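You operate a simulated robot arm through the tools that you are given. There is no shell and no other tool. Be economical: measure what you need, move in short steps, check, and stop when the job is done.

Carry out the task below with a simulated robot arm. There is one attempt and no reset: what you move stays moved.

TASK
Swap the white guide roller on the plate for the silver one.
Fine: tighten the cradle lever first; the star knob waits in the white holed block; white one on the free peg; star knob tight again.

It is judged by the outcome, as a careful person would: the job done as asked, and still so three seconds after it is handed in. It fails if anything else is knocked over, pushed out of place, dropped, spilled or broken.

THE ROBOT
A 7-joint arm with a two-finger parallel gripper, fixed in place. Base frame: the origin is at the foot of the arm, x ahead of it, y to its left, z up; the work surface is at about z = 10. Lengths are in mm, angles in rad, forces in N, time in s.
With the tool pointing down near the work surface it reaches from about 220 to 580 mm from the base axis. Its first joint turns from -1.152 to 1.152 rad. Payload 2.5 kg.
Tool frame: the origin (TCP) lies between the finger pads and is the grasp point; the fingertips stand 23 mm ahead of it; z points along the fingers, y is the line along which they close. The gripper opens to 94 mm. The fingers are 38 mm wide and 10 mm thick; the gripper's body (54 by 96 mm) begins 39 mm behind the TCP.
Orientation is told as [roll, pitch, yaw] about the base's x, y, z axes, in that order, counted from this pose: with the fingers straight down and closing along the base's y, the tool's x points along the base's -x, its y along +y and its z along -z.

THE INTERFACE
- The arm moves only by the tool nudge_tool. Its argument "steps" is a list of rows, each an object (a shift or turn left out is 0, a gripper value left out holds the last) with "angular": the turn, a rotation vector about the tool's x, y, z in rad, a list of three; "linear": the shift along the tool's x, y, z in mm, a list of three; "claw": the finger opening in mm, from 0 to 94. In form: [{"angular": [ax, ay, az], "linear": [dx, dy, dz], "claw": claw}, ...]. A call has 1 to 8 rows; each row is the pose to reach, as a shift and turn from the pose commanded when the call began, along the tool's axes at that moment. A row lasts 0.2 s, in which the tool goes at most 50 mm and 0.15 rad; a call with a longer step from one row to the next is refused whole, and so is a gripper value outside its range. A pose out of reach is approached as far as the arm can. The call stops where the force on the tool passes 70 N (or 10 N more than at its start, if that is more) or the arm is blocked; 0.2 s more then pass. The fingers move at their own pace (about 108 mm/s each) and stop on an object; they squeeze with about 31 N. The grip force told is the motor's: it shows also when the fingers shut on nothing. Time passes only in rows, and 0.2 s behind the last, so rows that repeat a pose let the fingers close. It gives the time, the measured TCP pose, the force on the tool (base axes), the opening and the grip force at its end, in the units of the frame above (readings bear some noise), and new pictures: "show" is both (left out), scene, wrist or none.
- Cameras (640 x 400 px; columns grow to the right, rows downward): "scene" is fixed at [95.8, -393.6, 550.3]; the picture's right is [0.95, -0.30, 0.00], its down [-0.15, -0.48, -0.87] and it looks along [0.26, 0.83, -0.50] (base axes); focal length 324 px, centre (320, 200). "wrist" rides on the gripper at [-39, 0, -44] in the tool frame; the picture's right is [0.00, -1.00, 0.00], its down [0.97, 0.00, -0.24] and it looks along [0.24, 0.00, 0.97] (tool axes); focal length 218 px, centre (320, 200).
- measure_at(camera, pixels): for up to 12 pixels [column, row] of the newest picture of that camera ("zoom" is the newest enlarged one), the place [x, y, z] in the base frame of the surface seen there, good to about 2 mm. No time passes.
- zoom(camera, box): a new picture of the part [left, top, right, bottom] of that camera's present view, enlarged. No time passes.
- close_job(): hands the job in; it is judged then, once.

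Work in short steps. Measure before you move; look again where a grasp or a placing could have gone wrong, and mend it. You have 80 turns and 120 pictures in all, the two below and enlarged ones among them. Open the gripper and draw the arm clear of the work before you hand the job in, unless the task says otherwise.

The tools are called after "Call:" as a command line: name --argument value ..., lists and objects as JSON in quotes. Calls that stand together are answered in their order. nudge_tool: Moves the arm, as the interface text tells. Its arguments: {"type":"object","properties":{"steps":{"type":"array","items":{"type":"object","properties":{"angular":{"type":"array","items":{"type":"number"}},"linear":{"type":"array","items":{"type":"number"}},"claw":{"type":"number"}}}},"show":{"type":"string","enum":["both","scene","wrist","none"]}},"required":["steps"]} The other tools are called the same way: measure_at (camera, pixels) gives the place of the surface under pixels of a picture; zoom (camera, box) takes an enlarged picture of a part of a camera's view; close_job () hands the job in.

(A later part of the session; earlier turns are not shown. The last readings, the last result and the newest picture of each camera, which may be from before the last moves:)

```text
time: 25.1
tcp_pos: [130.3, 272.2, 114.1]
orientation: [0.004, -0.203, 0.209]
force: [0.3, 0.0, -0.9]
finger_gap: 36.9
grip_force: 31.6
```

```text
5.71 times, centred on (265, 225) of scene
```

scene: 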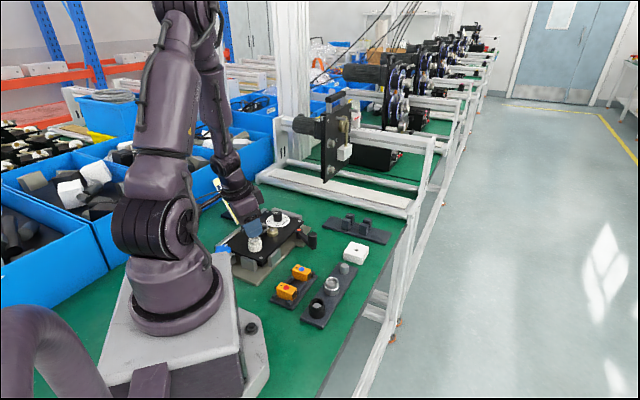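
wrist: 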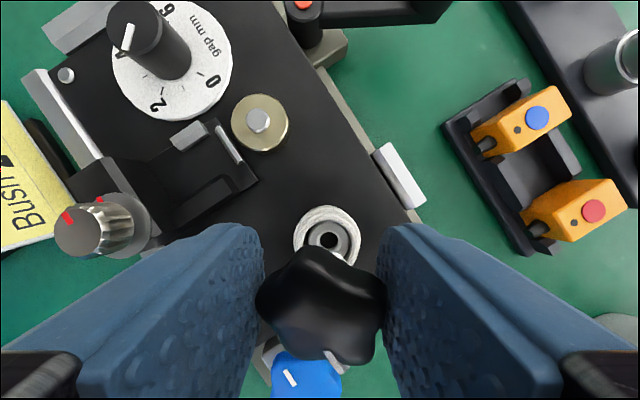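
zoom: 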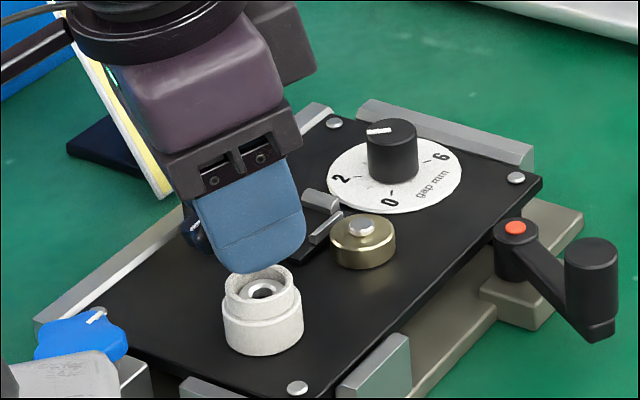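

The knob is out; the roller stands on a post with a hole in it. I rise, level the tool and inspect how the knob hangs.

Call:
nudge_tool --steps '[{"linear": [0, 0, -15]}, {"linear": [0, 0, -30], "angular": [0, 0.05, 0]}, {"linear": [-3, 0, -45], "angular": [0, 0.1, 0]}, {"linear": [-6, 0, -60], "angular": [0, 0.15, 0]}, {"linear": [-10, 0, -70], "angular": [0, 0.2, 0]}, {"linear": [-10, 0, -70], "angular": [0, 0.204, 0]}]'

Call:
zoom --camera "scene" --box '[205, 140, 305, 240]'

```text
time: 26.5
tcp_pos: [124.3, 271.0, 183.4]
orientation: [0.003, 0.0, 0.211]
force: [0.0, 0.2, -0.7]
finger_gap: 37.0
grip_force: 31.0
```

scene: 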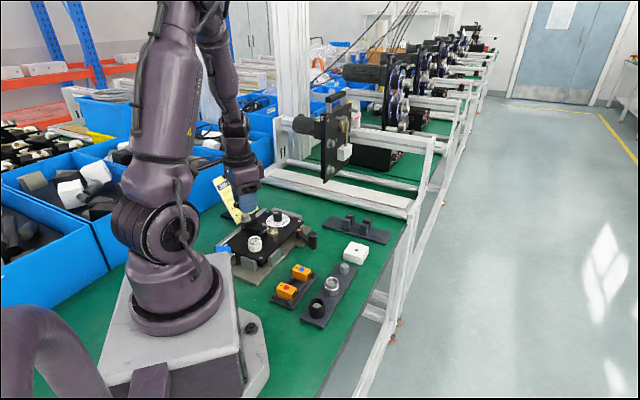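
wrist: 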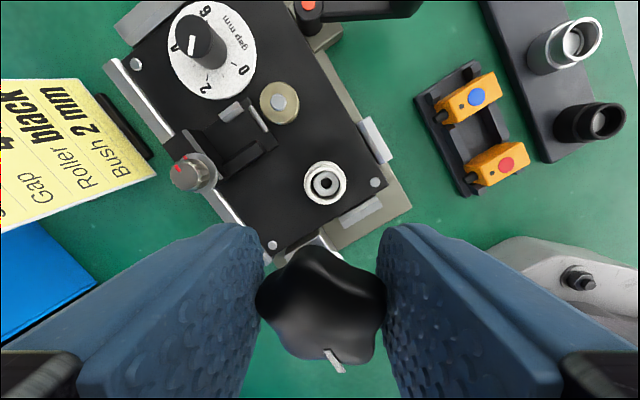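

```text
4.00 times, centred on (255, 190) of scene
```

zoom: 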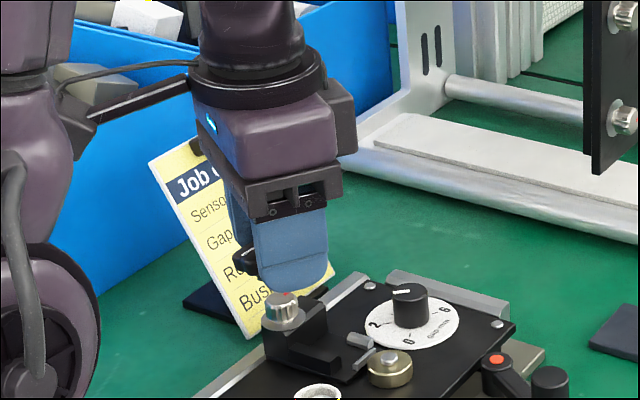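

The fingers hide the stem from the scene camera. I measure the knob's top in the wrist view for tilt, then carry it over toward the block, turning so the gap faces the scene camera.

Call:
measure_at --camera "wrist" --pixels '[[290, 290], [320, 290], [350, 290], [320, 270], [320, 330], [300, 330], [350, 330], [320, 310], [325, 183]]'

Call:
nudge_tool --steps '[{"linear": [-40, 5, 0], "angular": [0, 0, -0.14]}, {"linear": [-80, 5, 0], "angular": [0, 0, -0.28]}, {"linear": [-120, 0, 0], "angular": [0, 0, -0.42]}, {"linear": [-160, -25, 0], "angular": [0, 0, -0.56]}, {"linear": [-190, -60, 0], "angular": [0, 0, -0.7]}, {"linear": [-215, -90, 0], "angular": [0, 0, -0.84]}, {"linear": [-222, -110, 0], "angular": [0, 0, -0.98]}, {"linear": [-222, -110, 0], "angular": [0, 0, -1.05]}]'

Call:
zoom --camera "scene" --box '[300, 120, 420, 270]'

```text
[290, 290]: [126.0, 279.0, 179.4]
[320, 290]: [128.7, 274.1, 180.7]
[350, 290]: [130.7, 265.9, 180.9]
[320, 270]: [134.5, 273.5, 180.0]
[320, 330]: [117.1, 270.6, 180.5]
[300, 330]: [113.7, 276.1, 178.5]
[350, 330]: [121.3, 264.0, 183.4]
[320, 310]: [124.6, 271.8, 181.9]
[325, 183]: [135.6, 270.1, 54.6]
```

```text
time: 28.3
tcp_pos: [363.3, 210.2, 184.4]
orientation: [0.002, -0.004, 1.262]
force: [-0.8, 1.6, -0.5]
finger_gap: 36.9
grip_force: 31.2
```

scene: 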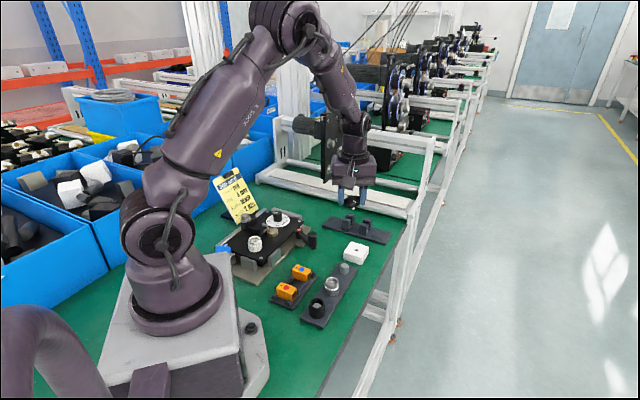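
wrist: 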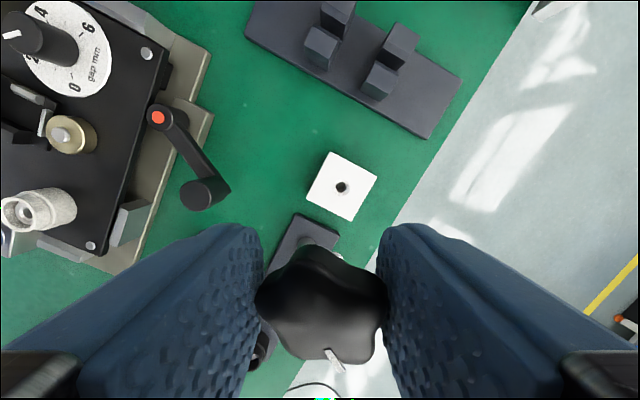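

```text
2.67 times, centred on (360, 195) of scene
```

zoom: 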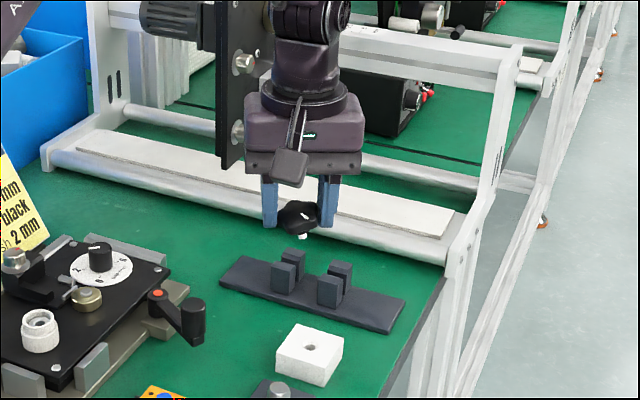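

Call:
zoom --camera "scene" --box '[335, 175, 380, 220]'

Call:
measure_at --camera "scene" --pixels '[[348, 199], [351, 201], [353, 209], [348, 207]]'

Call:
measure_at --camera "wrist" --pixels '[[341, 187], [330, 151], [377, 177], [352, 220], [307, 193], [335, 187], [347, 187], [341, 181], [341, 193]]'

```text
8.89 times, centred on (358, 198) of scene
```

zoom: 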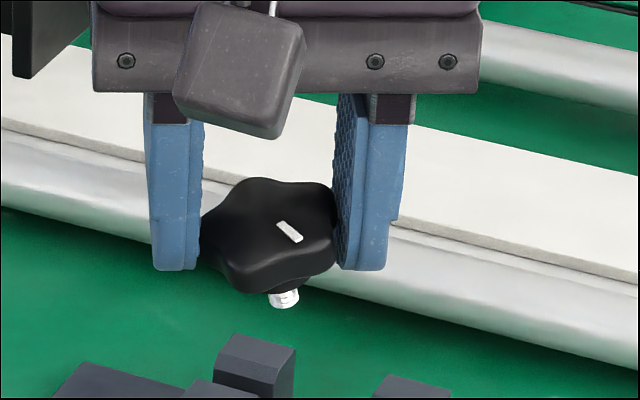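

```text
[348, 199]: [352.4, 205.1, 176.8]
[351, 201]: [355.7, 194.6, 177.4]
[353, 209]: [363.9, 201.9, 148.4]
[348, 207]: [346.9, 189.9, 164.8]
```

```text
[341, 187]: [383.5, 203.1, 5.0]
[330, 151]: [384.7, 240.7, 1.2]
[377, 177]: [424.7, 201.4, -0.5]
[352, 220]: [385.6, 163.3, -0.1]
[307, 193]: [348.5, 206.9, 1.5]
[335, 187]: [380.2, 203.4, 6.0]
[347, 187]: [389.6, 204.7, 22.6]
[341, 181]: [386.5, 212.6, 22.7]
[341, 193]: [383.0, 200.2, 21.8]
```

The stem is short and its tip sits near z 148. The knob leans in the grip, so I measure its tilt from the scene zoom.

Call:
measure_at --camera "zoom" --pixels '[[225, 215], [250, 195], [320, 200], [325, 235], [250, 260], [270, 225], [290, 232], [285, 300], [275, 290], [295, 290], [215, 240], [300, 210]]'

Call:
measure_at --camera "wrist" --pixels '[[280, 290], [300, 280], [340, 280], [365, 290], [290, 320], [320, 320], [355, 320], [320, 290], [320, 340], [300, 340], [355, 340], [320, 262]]'

```text
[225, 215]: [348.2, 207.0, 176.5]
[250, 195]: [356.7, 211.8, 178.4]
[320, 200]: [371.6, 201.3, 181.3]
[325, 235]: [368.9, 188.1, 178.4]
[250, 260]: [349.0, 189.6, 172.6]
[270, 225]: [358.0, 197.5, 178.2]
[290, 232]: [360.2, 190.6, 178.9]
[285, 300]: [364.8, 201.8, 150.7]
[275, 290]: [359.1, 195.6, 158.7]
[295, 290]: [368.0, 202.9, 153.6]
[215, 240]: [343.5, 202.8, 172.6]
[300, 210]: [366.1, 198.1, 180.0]
```

```text
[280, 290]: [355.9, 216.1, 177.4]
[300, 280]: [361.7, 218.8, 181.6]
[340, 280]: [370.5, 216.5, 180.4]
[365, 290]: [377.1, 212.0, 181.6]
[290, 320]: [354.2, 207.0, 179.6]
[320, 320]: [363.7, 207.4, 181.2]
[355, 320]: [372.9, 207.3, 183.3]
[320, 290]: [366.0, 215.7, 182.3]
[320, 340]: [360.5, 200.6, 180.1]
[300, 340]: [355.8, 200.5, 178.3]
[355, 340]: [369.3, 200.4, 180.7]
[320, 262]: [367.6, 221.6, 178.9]
```

The knob's axis leans about 0.2 rad to −x. I tilt the tool to make the stem vertical and move nearer to above the hole (about (386.5, 204)).

Call:
nudge_tool --steps '[{"linear": [0, -10, 10], "angular": [-0.09, 0.045, 0]}, {"linear": [0, -22, 30], "angular": [-0.18, 0.09, 0]}, {"linear": [0, -22, 50], "angular": [-0.18, 0.09, 0]}, {"linear": [0, -22, 60], "angular": [-0.18, 0.09, 0]}, {"linear": [0, -22, 60], "angular": [-0.18, 0.09, 0]}]'

Call:
zoom --camera "scene" --box '[325, 195, 395, 270]'

```text
time: 29.5
tcp_pos: [385.2, 204.5, 124.8]
orientation: [0.182, 0.086, 1.268]
force: [-0.7, -0.4, -0.5]
finger_gap: 37.1
grip_force: 31.0
```

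scene: 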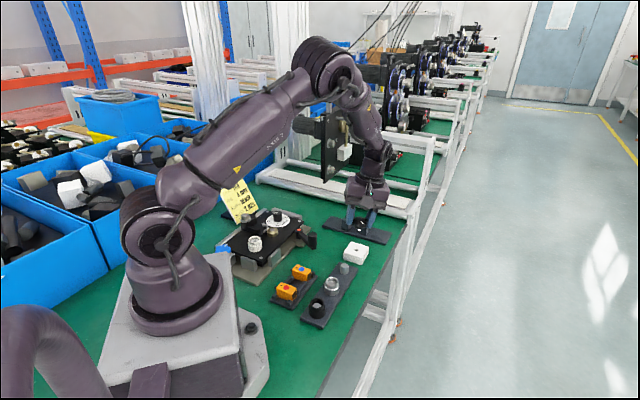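
wrist: 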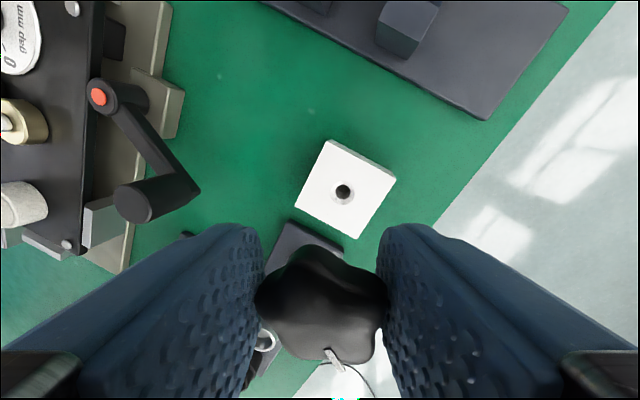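

```text
5.33 times, centred on (360, 232) of scene
```

zoom: 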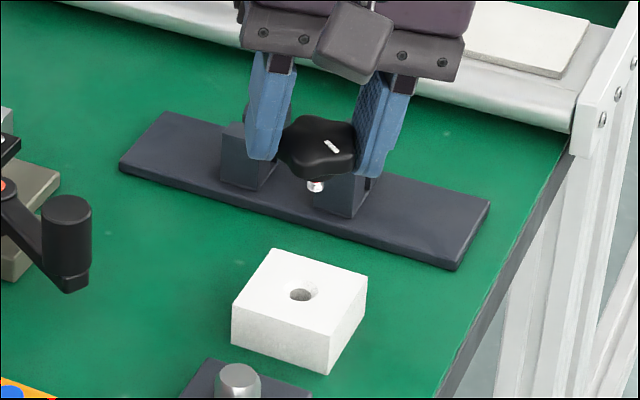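

Call:
measure_at --camera "zoom" --pixels '[[293, 145], [318, 135], [345, 140], [325, 160], [340, 160], [315, 188], [308, 188], [322, 188], [300, 289], [289, 294], [312, 294], [300, 302]]'

Call:
measure_at --camera "wrist" --pixels '[[290, 295], [320, 290], [355, 295], [290, 320], [320, 320], [355, 320], [320, 340], [320, 275], [343, 203], [343, 179], [332, 192], [354, 192]]'

Call:
zoom --camera "wrist" --box '[285, 130, 405, 245]'

```text
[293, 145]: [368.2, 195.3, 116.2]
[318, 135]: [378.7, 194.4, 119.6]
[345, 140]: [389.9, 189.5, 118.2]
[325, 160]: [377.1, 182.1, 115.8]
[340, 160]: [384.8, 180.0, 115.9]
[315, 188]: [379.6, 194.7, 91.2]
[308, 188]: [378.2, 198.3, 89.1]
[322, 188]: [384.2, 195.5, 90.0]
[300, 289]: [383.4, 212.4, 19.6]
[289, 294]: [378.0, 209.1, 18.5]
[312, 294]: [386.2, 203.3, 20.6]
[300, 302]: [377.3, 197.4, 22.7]
```

```text
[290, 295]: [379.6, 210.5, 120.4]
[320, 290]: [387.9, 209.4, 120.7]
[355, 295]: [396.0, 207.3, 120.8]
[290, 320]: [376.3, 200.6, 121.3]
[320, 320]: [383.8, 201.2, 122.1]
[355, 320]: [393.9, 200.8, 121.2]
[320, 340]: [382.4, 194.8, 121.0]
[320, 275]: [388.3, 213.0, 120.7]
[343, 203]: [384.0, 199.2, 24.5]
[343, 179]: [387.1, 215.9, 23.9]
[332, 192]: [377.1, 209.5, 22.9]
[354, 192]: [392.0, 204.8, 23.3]
```

```text
3.48 times, centred on (345, 188) of wrist
```

zoom: 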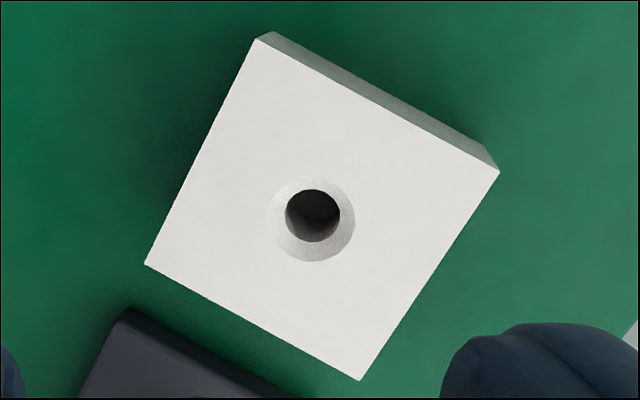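

The knob is now upright: axis about (386, 205.6), stem tip about z 91. The hole has a countersunk rim centred near (385.2, 205.8, 23.5). I descend most of the way.

Call:
nudge_tool --steps '[{"linear": [-1.8, -2.7, 20]}, {"linear": [-3.6, -6.3, 40]}, {"linear": [-5.1, -9.1, 55]}, {"linear": [-5.1, -9.1, 55]}]'

Call:
zoom --camera "scene" --box '[330, 215, 385, 270]'

```text
time: 30.5
tcp_pos: [384.7, 205.7, 67.0]
orientation: [0.182, 0.087, 1.27]
force: [-0.2, 0.2, -0.7]
finger_gap: 36.8
grip_force: 30.5
```

scene: 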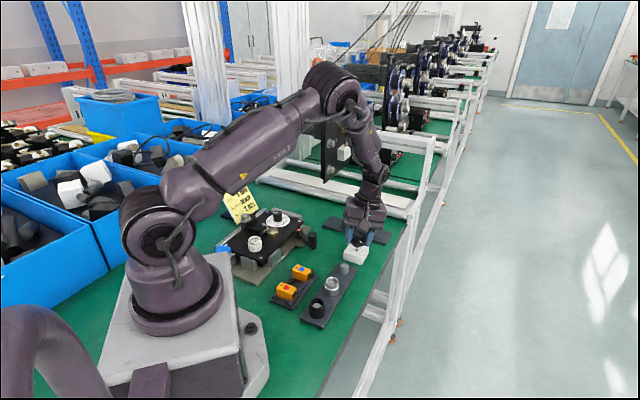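
wrist: 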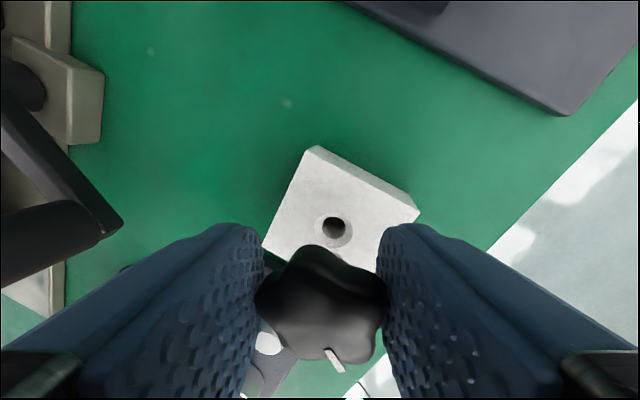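

```text
7.27 times, centred on (358, 242) of scene
```

zoom: 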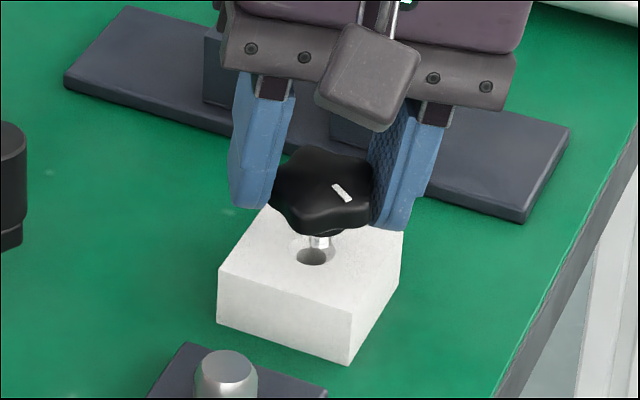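

The stem tip is at about (318, 245) in the zoom and the hole is at (312, 256). I measure both to check alignment.

Call:
measure_at --camera "zoom" --pixels '[[318, 240], [318, 245], [311, 242], [325, 242], [312, 262], [312, 267], [290, 255], [335, 258], [218, 272], [350, 307], [403, 232], [340, 192]]'

Call:
zoom --camera "scene" --box '[346, 236, 366, 256]'

Call:
measure_at --camera "wrist" --pixels '[[316, 146], [264, 245], [419, 211], [316, 230], [352, 230], [334, 211]]'

```text
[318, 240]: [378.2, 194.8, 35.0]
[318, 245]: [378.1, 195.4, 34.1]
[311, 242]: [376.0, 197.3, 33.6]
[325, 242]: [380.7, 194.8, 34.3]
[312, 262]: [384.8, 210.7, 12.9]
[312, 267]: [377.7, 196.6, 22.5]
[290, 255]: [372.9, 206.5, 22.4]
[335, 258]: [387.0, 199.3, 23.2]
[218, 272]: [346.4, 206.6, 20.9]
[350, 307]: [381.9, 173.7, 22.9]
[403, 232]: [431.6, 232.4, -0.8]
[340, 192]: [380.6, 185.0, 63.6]
```

```text
16.00 times, centred on (356, 246) of scene
```

zoom: 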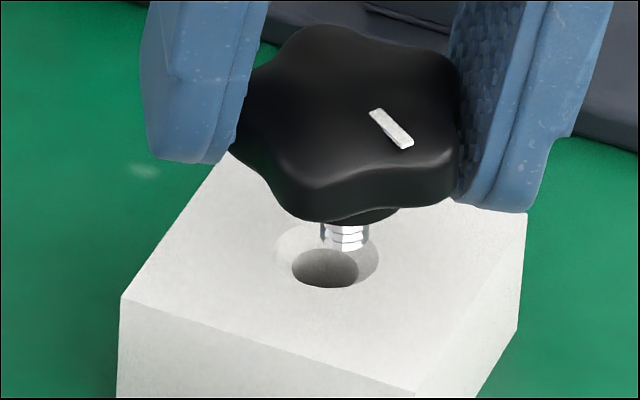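

```text
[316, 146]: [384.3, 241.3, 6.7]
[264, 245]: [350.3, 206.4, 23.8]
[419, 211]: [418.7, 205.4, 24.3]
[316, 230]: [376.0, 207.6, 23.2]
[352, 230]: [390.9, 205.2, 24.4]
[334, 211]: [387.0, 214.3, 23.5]
```

The scene says the stem bottom leans about 0.1 rad toward the camera, so I overcorrected about tool y. I undo that, shift about (−1, +1.6), and look again.

Call:
nudge_tool --steps '[{"linear": [-0.6, 0.7, 0], "angular": [0, -0.06, 0]}, {"linear": [-1.2, 1.45, 0], "angular": [0, -0.11, 0]}, {"linear": [-1.2, 1.45, 0], "angular": [0, -0.11, 0]}]' --show "wrist"

Call:
zoom --camera "scene" --box '[346, 236, 366, 256]'

```text
time: 31.3
tcp_pos: [384.1, 207.0, 66.9]
orientation: [0.181, -0.024, 1.25]
force: [0.0, -0.6, -0.5]
finger_gap: 36.8
grip_force: 30.8
```

wrist: 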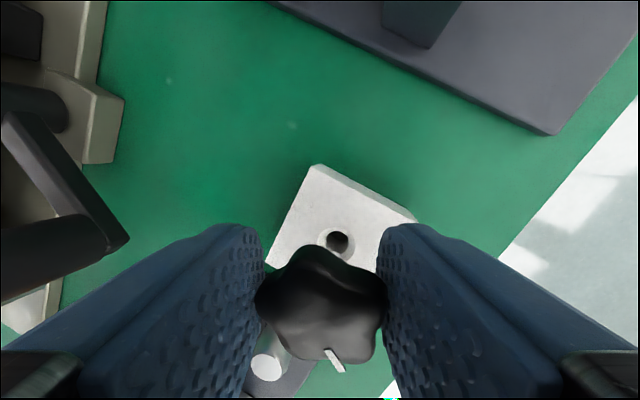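

```text
16.00 times, centred on (356, 246) of scene
```

zoom: 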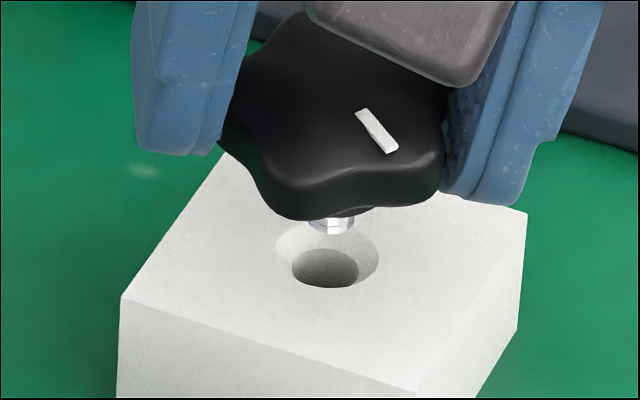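

Call:
measure_at --camera "zoom" --pixels '[[332, 224], [332, 230], [325, 230], [340, 230], [345, 226], [327, 292], [276, 255], [379, 250], [327, 298], [415, 390], [122, 297], [300, 250]]'

Call:
measure_at --camera "wrist" --pixels '[[312, 225], [320, 185], [390, 215], [290, 245], [337, 240], [318, 240], [356, 243], [337, 225]]'

```text
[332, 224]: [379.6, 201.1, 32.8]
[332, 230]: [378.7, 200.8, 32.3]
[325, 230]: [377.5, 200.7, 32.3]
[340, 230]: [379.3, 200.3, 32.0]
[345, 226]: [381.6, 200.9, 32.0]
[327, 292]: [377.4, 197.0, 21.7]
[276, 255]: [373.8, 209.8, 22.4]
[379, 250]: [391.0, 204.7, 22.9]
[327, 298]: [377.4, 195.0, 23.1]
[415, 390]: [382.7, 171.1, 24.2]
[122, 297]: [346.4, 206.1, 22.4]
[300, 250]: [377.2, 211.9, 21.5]
```

```text
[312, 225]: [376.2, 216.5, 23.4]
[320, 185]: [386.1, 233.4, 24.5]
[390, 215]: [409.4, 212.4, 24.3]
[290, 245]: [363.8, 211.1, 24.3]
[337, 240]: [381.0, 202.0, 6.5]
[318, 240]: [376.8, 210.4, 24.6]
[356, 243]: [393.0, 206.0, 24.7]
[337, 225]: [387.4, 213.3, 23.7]
```

By the scene camera, the stem tip centre is about (380.2, 204.5) and the hole about (381, 206). I shift about (+0.5, +1.2) and descend 11 mm slowly.

Call:
nudge_tool --steps '[{"linear": [-1.3, -0.1, 0]}, {"linear": [-1.2, -0.8, 4]}, {"linear": [-1.1, -1.5, 8]}, {"linear": [-1.0, -2.06, 10.8]}]' --show "wrist"

Call:
zoom --camera "scene" --box '[341, 231, 371, 261]'

```text
time: 32.3
tcp_pos: [384.6, 208.0, 56.8]
orientation: [0.181, -0.023, 1.249]
force: [0.0, 0.5, -0.7]
finger_gap: 36.9
grip_force: 30.6
```

wrist: 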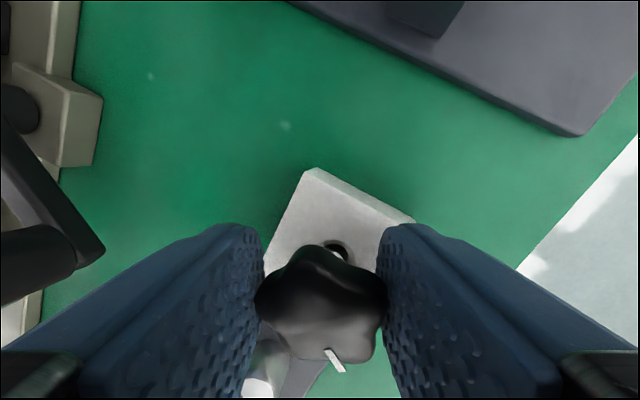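

```text
13.33 times, centred on (356, 246) of scene
```

zoom: 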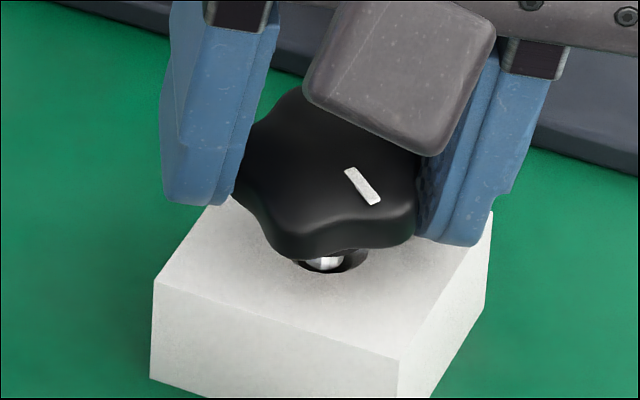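

The stem tip now sits in the countersink. I go 2 mm further and look.

Call:
nudge_tool --steps '[{"linear": [0.02, -0.18, 1]}, {"linear": [0.05, -0.36, 2]}]' --show "none"

Call:
zoom --camera "scene" --box '[346, 239, 366, 259]'

```text
time: 32.9
tcp_pos: [384.5, 207.8, 54.2]
orientation: [0.182, -0.022, 1.25]
force: [-0.6, -0.3, 0.4]
finger_gap: 36.7
grip_force: 31.3
```

```text
16.00 times, centred on (356, 249) of scene
```

zoom: 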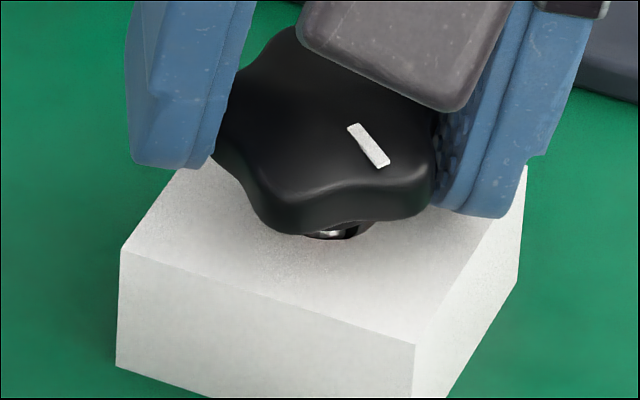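

The stem is in the hole with no contact force. I open the fingers a little so the knob can slide down between them.

Call:
nudge_tool --steps '[{"linear": [0.02, -0.18, 1]}, {"linear": [0.02, -0.18, 1], "claw": 40}, {"linear": [0.02, -0.18, 1], "claw": 42}, {"linear": [0.02, -0.18, 1], "claw": 44}]' --show "wrist"

Call:
zoom --camera "scene" --box '[341, 234, 371, 264]'

```text
time: 33.9
tcp_pos: [383.7, 209.2, 54.5]
orientation: [0.182, -0.023, 1.25]
force: [-0.6, -0.1, -0.8]
finger_gap: 44.1
grip_force: 0.1
```

wrist: 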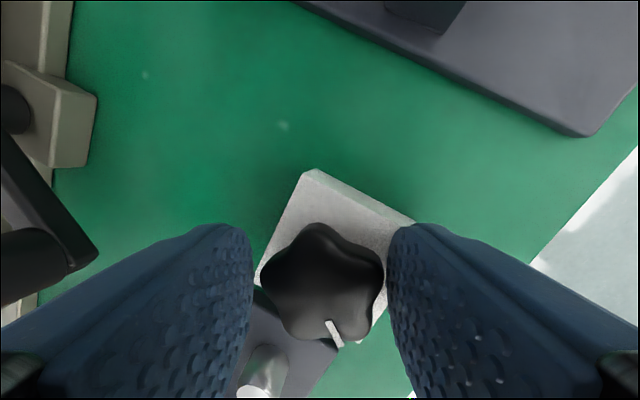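

```text
13.33 times, centred on (356, 249) of scene
```

zoom: 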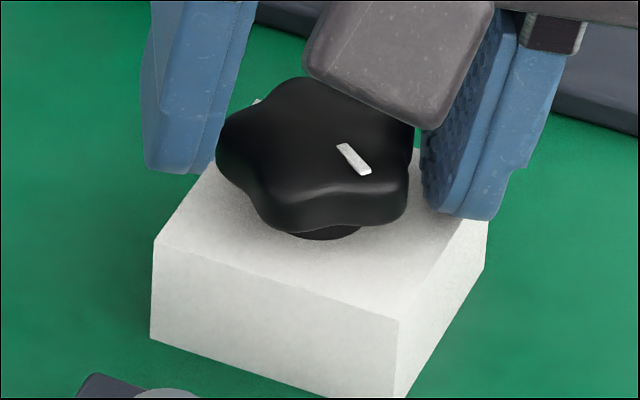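

The knob has dropped and sits on its collar in the hole. I back out along the tool axis, then open wide and level.

Call:
nudge_tool --steps '[{"linear": [0, 0, -6], "claw": 46}, {"linear": [0, 0, -14], "claw": 52}, {"linear": [0, 0, -34], "claw": 66}, {"linear": [0, 0, -70], "claw": 80, "angular": [0.1, 0, 0]}, {"linear": [0, 0, -100], "angular": [0.18, 0.022, 0]}, {"linear": [0, 0, -100], "angular": [0.18, 0.022, 0]}]'

Call:
zoom --camera "scene" --box '[300, 200, 410, 310]'

```text
time: 35.3
tcp_pos: [401.9, 200.4, 152.9]
orientation: [0.0, 0.001, 1.251]
force: [0.1, 0.1, 1.4]
finger_gap: 79.9
grip_force: 0.1
```

scene: 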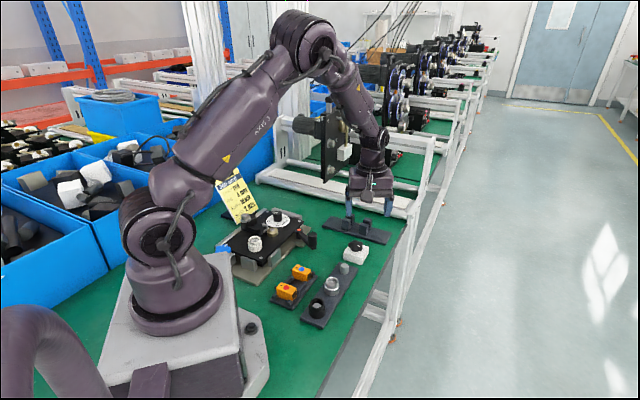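
wrist: 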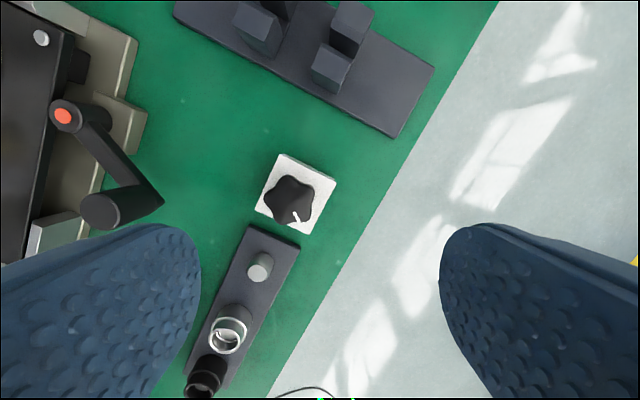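

```text
3.64 times, centred on (355, 255) of scene
```

zoom: 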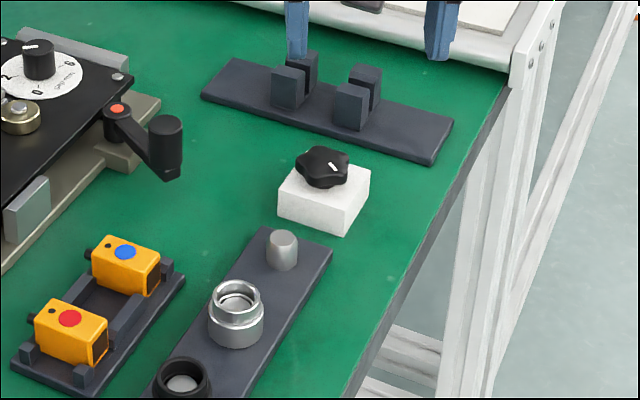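

The knob waits in the block, upright. Now I travel back over the plate to look at the white roller and its surroundings.

Call:
nudge_tool --steps '[{"linear": [3, 42, 0], "angular": [0, 0, 0.14]}, {"linear": [6, 84, 0], "angular": [0, 0, 0.28]}, {"linear": [9, 128, 0], "angular": [0, 0, 0.42]}, {"linear": [12, 172, 0], "angular": [0, 0, 0.56]}, {"linear": [15, 216, 0], "angular": [0, 0, 0.7]}, {"linear": [18, 250, 0], "angular": [0, 0, 0.84]}, {"linear": [18.6, 273, 0], "angular": [0, 0, 0.98]}, {"linear": [18.6, 273, 10], "angular": [0, 0, 1.04]}]' --show "wrist"

Call:
zoom --camera "wrist" --box '[210, 120, 430, 280]'

```text
time: 37.1
tcp_pos: [135.3, 269.5, 143.2]
orientation: [0.001, 0.0, 0.209]
force: [-0.3, -0.9, -0.6]
finger_gap: 79.9
grip_force: 0.1
```

wrist: 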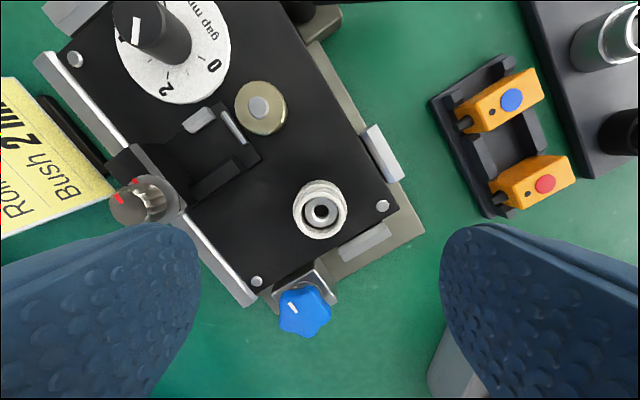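

```text
2.50 times, centred on (320, 200) of wrist
```

zoom: 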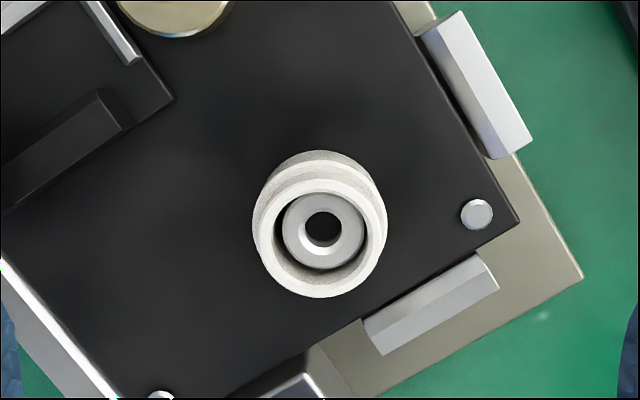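

Call:
measure_at --camera "zoom" --pixels '[[258, 225], [380, 225], [320, 185], [320, 290], [295, 230], [352, 230], [440, 290], [475, 80], [476, 214], [100, 120], [290, 395], [320, 155]]'

Call:
measure_at --camera "wrist" --pixels '[[365, 240], [350, 246], [383, 150], [260, 281], [310, 280], [305, 305], [230, 180], [145, 200]]'

```text
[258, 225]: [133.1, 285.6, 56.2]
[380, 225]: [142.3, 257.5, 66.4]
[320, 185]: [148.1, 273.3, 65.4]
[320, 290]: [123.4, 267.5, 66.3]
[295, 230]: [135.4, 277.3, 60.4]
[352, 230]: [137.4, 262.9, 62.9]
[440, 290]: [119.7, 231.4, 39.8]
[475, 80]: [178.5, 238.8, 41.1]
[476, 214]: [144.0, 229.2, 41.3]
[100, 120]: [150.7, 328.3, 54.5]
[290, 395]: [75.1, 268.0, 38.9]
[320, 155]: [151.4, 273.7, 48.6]
```

```text
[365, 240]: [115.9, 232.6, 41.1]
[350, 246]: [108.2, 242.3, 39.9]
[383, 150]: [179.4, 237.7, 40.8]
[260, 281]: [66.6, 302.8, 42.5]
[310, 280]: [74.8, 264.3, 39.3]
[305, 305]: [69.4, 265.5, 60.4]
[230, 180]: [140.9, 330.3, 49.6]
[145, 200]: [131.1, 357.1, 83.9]
```

The clamps and pins are at z ≤ 43 and the roller is centred at (136.5, 270), spanning z 40–66. I go down to TCP z 68 with the fingers around it.

Call:
nudge_tool --steps '[{"linear": [-1.3, 0.3, 25], "claw": 60}, {"linear": [-1.3, 0.3, 50]}, {"linear": [-1.3, 0.3, 68]}, {"linear": [-1.3, 0.3, 75]}]' --show "wrist"

Call:
zoom --camera "scene" --box '[225, 200, 305, 260]'

```text
time: 38.1
tcp_pos: [135.8, 271.3, 67.5]
orientation: [0.001, 0.0, 0.211]
force: [0.2, -1.2, 0.1]
finger_gap: 60.0
grip_force: 0.0
```

wrist: 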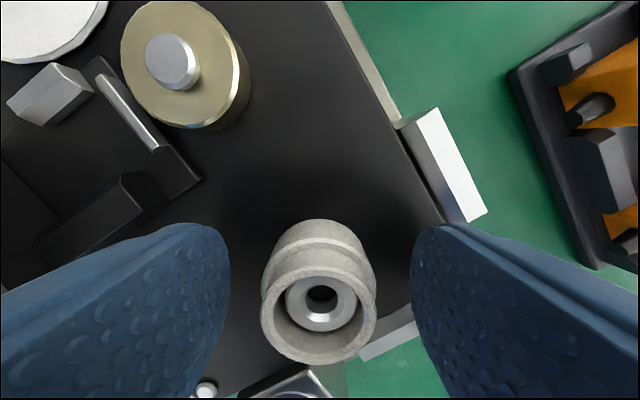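

```text
6.67 times, centred on (265, 230) of scene
```

zoom: 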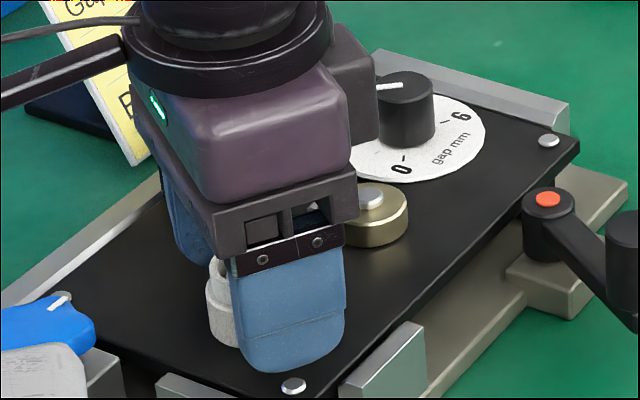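

Centred. I close and check the grip.

Call:
nudge_tool --steps '[{"linear": [0, 0, 0], "claw": 40}, {"linear": [0, 0, 0], "claw": 20}, {"linear": [0, 0, 0], "claw": 20}]' --show "wrist"

```text
time: 38.9
tcp_pos: [136.3, 270.4, 66.5]
orientation: [0.0, 0.001, 0.212]
force: [-0.2, -0.9, 0.0]
finger_gap: 32.3
grip_force: 30.9
```

wrist: 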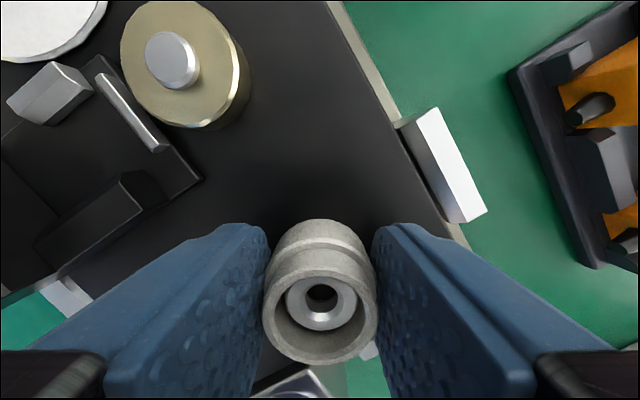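

Held at 32.3 mm with no side load. I lift slowly straight up.

Call:
nudge_tool --steps '[{"linear": [0, 0, -5]}, {"linear": [0, 0, -10]}, {"linear": [0, 0, -16]}, {"linear": [0, 0, -24]}, {"linear": [0, 0, -34]}, {"linear": [0, 0, -50]}, {"linear": [0, 0, -70]}, {"linear": [0, 0, -90]}]'

Call:
zoom --camera "scene" --box '[215, 160, 315, 260]'

```text
time: 40.7
tcp_pos: [136.9, 269.4, 157.7]
orientation: [0.001, 0.002, 0.211]
force: [-0.7, 0.0, 0.0]
finger_gap: 32.3
grip_force: 31.3
```

scene: 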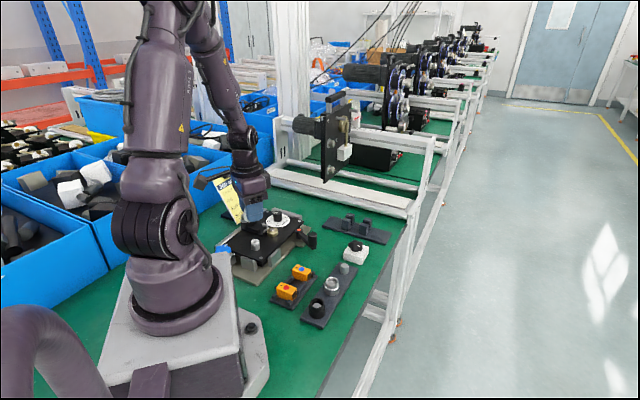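
wrist: 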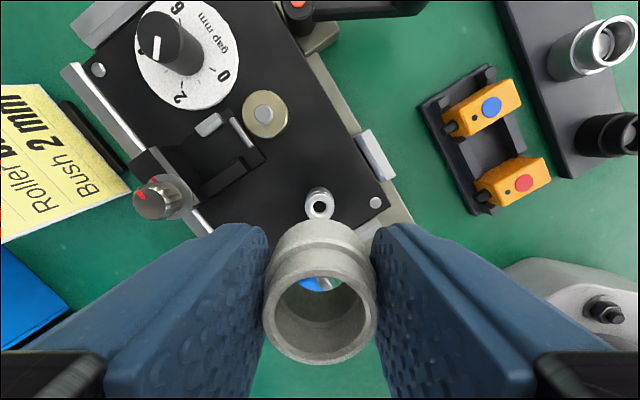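

```text
4.00 times, centred on (265, 210) of scene
```

zoom: 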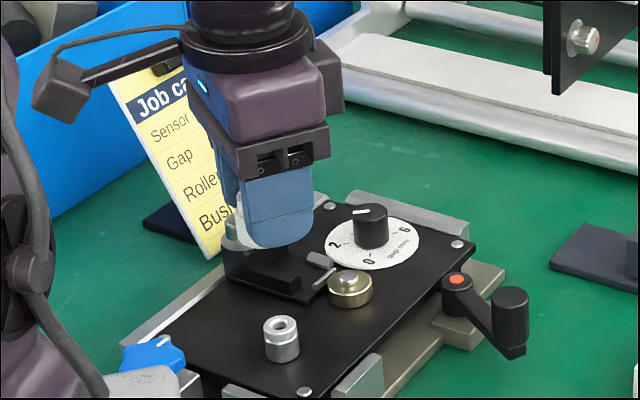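

The white roller is off and the post remains. I carry it to above the free peg near (331, 156).

Call:
nudge_tool --steps '[{"linear": [-30, -30, 0]}, {"linear": [-62, -60, 0]}, {"linear": [-96, -92, 0]}, {"linear": [-130, -122, 0]}, {"linear": [-155, -143, 0]}, {"linear": [-166, -151, 15]}, {"linear": [-166, -151, 30]}, {"linear": [-166, -151, 40]}]'

Call:
zoom --camera "wrist" --box '[260, 150, 380, 240]'

```text
time: 42.5
tcp_pos: [331.0, 155.4, 117.2]
orientation: [0.001, -0.001, 0.211]
force: [-0.6, -0.1, -0.2]
finger_gap: 32.2
grip_force: 30.5
```

scene: 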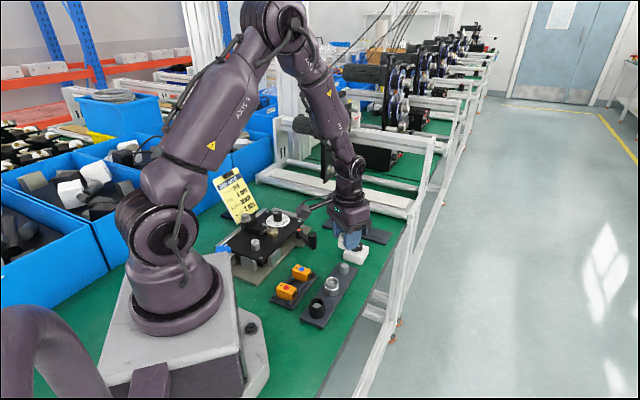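
wrist: 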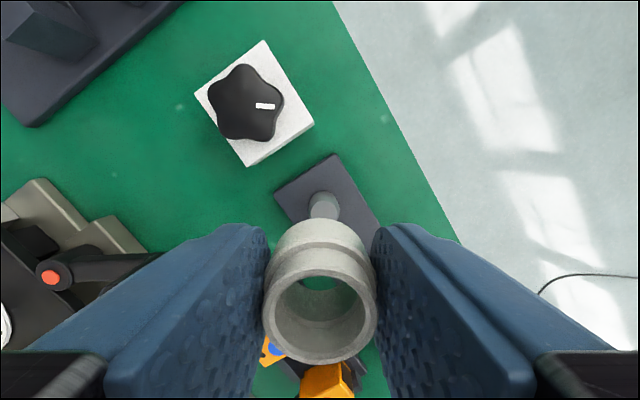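

```text
4.44 times, centred on (320, 195) of wrist
```

zoom: 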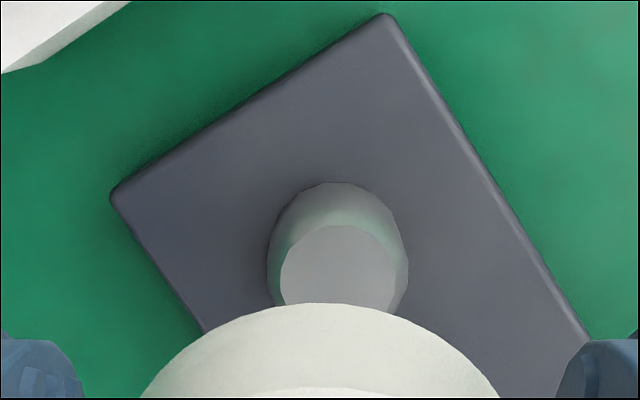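

Call:
measure_at --camera "zoom" --pixels '[[338, 275], [290, 275], [385, 275], [338, 235], [338, 295], [310, 250], [370, 250], [230, 230], [450, 200], [338, 190], [275, 245], [400, 245]]'

Call:
zoom --camera "scene" --box '[320, 220, 380, 290]'

```text
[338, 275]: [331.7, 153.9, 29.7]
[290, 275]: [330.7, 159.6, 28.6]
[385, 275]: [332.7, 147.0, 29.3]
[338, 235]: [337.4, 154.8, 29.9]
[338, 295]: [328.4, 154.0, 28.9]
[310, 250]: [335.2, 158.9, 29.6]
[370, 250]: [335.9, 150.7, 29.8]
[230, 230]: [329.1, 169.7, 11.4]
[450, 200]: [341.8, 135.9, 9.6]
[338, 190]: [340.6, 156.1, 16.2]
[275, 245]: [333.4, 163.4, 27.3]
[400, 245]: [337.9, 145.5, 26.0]
```

```text
5.71 times, centred on (350, 255) of scene
```

zoom: 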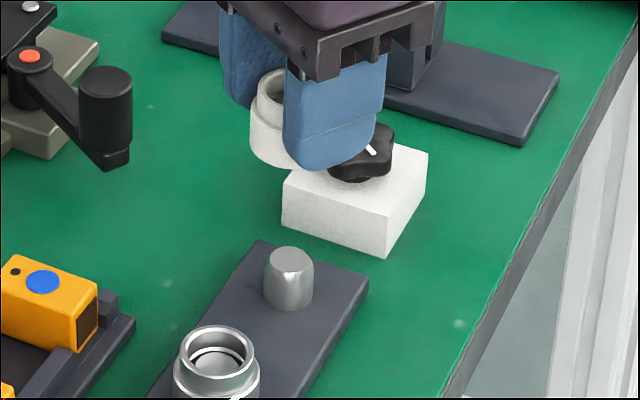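

The peg top disc is centred near (331, 153.8, 29.7) and the tray top is at z 10.5. I shift about (−1, −2.5) and go down to just above the peg to refine.

Call:
nudge_tool --steps '[{"linear": [1.5, -2.2, 25]}, {"linear": [1.5, -2.2, 50]}, {"linear": [1.5, -2.2, 50]}]'

Call:
zoom --camera "scene" --box '[325, 240, 370, 285]'

Call:
zoom --camera "wrist" --box '[260, 200, 380, 380]'

```text
time: 43.3
tcp_pos: [331.1, 154.9, 66.0]
orientation: [0.0, -0.001, 0.21]
force: [-0.7, 1.1, -0.1]
finger_gap: 32.1
grip_force: 31.0
```

scene: 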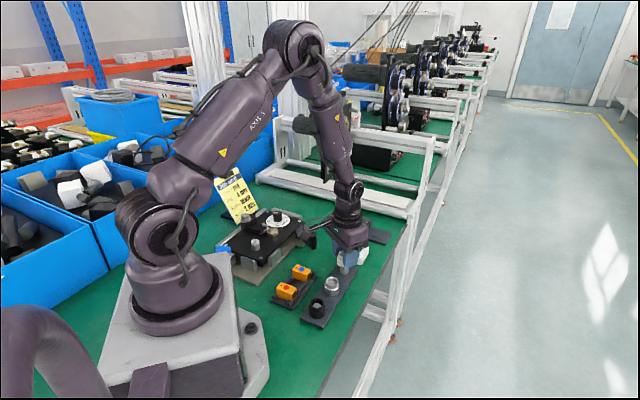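
wrist: 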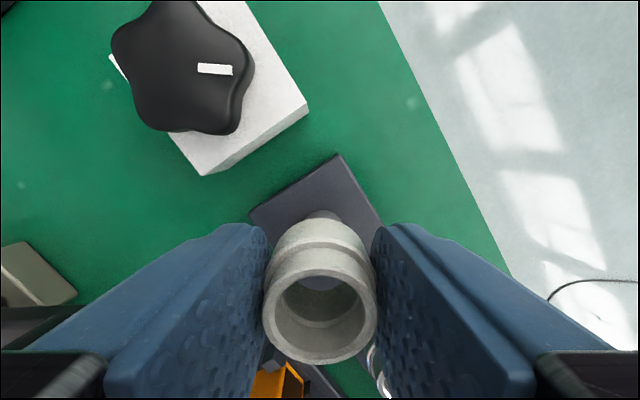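

```text
8.89 times, centred on (348, 262) of scene
```

zoom: 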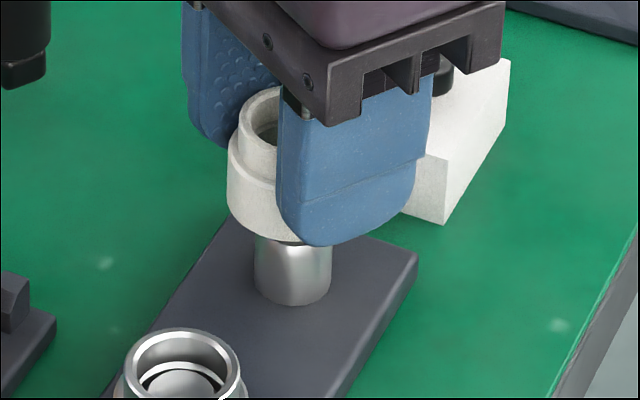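

```text
2.22 times, centred on (320, 290) of wrist
```

zoom: 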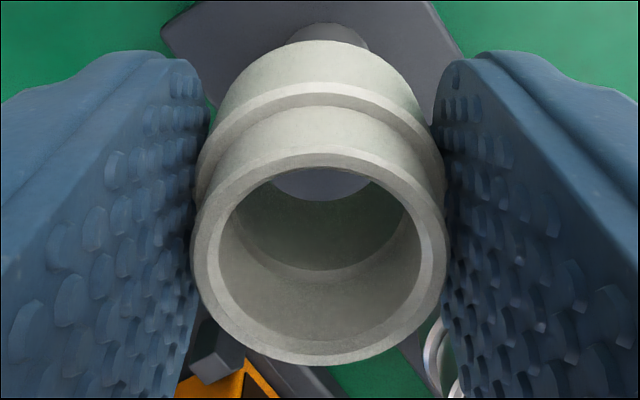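

The peg base lines up in the tool's x, and both views suggest moving about 1.6 mm along tool −y. I apply that and lower just past the peg's top.

Call:
nudge_tool --steps '[{"linear": [0, -1.6, 3]}, {"linear": [0, -1.6, 7]}, {"linear": [0, -1.6, 10]}, {"linear": [0, -1.6, 13]}]' --show "wrist"

Call:
zoom --camera "scene" --box '[325, 240, 370, 285]'

```text
time: 44.3
tcp_pos: [330.5, 151.2, 53.1]
orientation: [-0.001, 0.001, 0.212]
force: [0.3, -0.2, -0.9]
finger_gap: 32.3
grip_force: 30.3
```

wrist: 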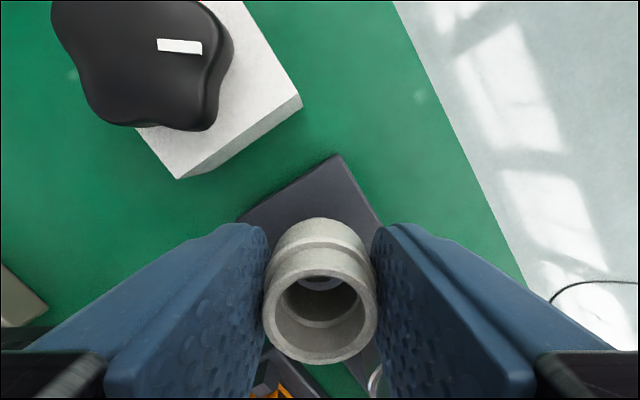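

```text
8.89 times, centred on (348, 262) of scene
```

zoom: 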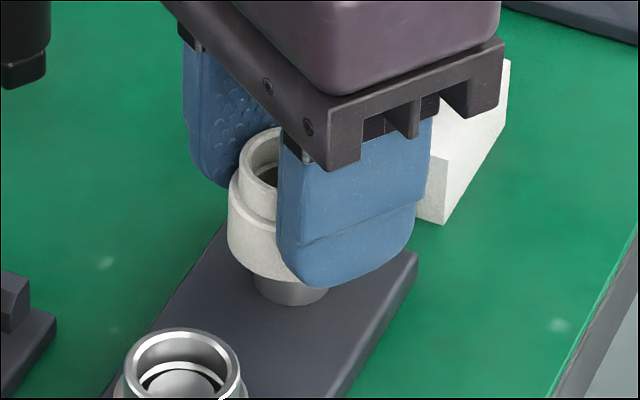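

It slipped over the peg with no force. I lower the rest until it seats (TCP about z 37).

Call:
nudge_tool --steps '[{"linear": [0, 0, 4]}, {"linear": [0, 0, 8]}, {"linear": [0, 0, 12]}, {"linear": [0, 0, 15]}]' --show "wrist"

Call:
zoom --camera "scene" --box '[325, 240, 370, 285]'

```text
time: 45.3
tcp_pos: [330.5, 152.5, 38.6]
orientation: [0.003, 0.001, 0.21]
force: [3.5, 2.0, 3.9]
finger_gap: 32.4
grip_force: 30.8
```

wrist: 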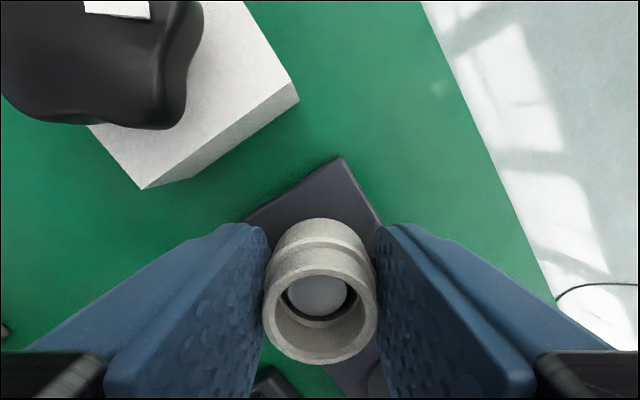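

```text
8.89 times, centred on (348, 262) of scene
```

zoom: 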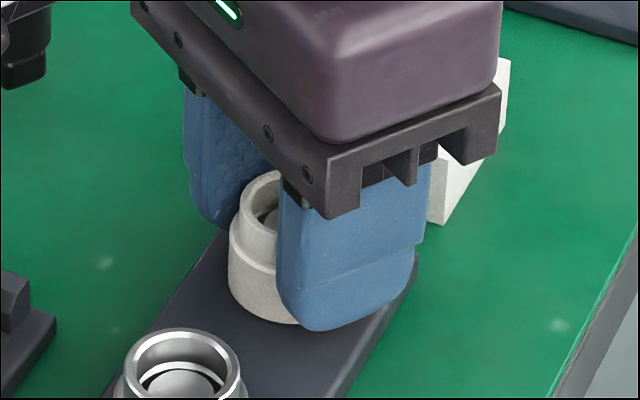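

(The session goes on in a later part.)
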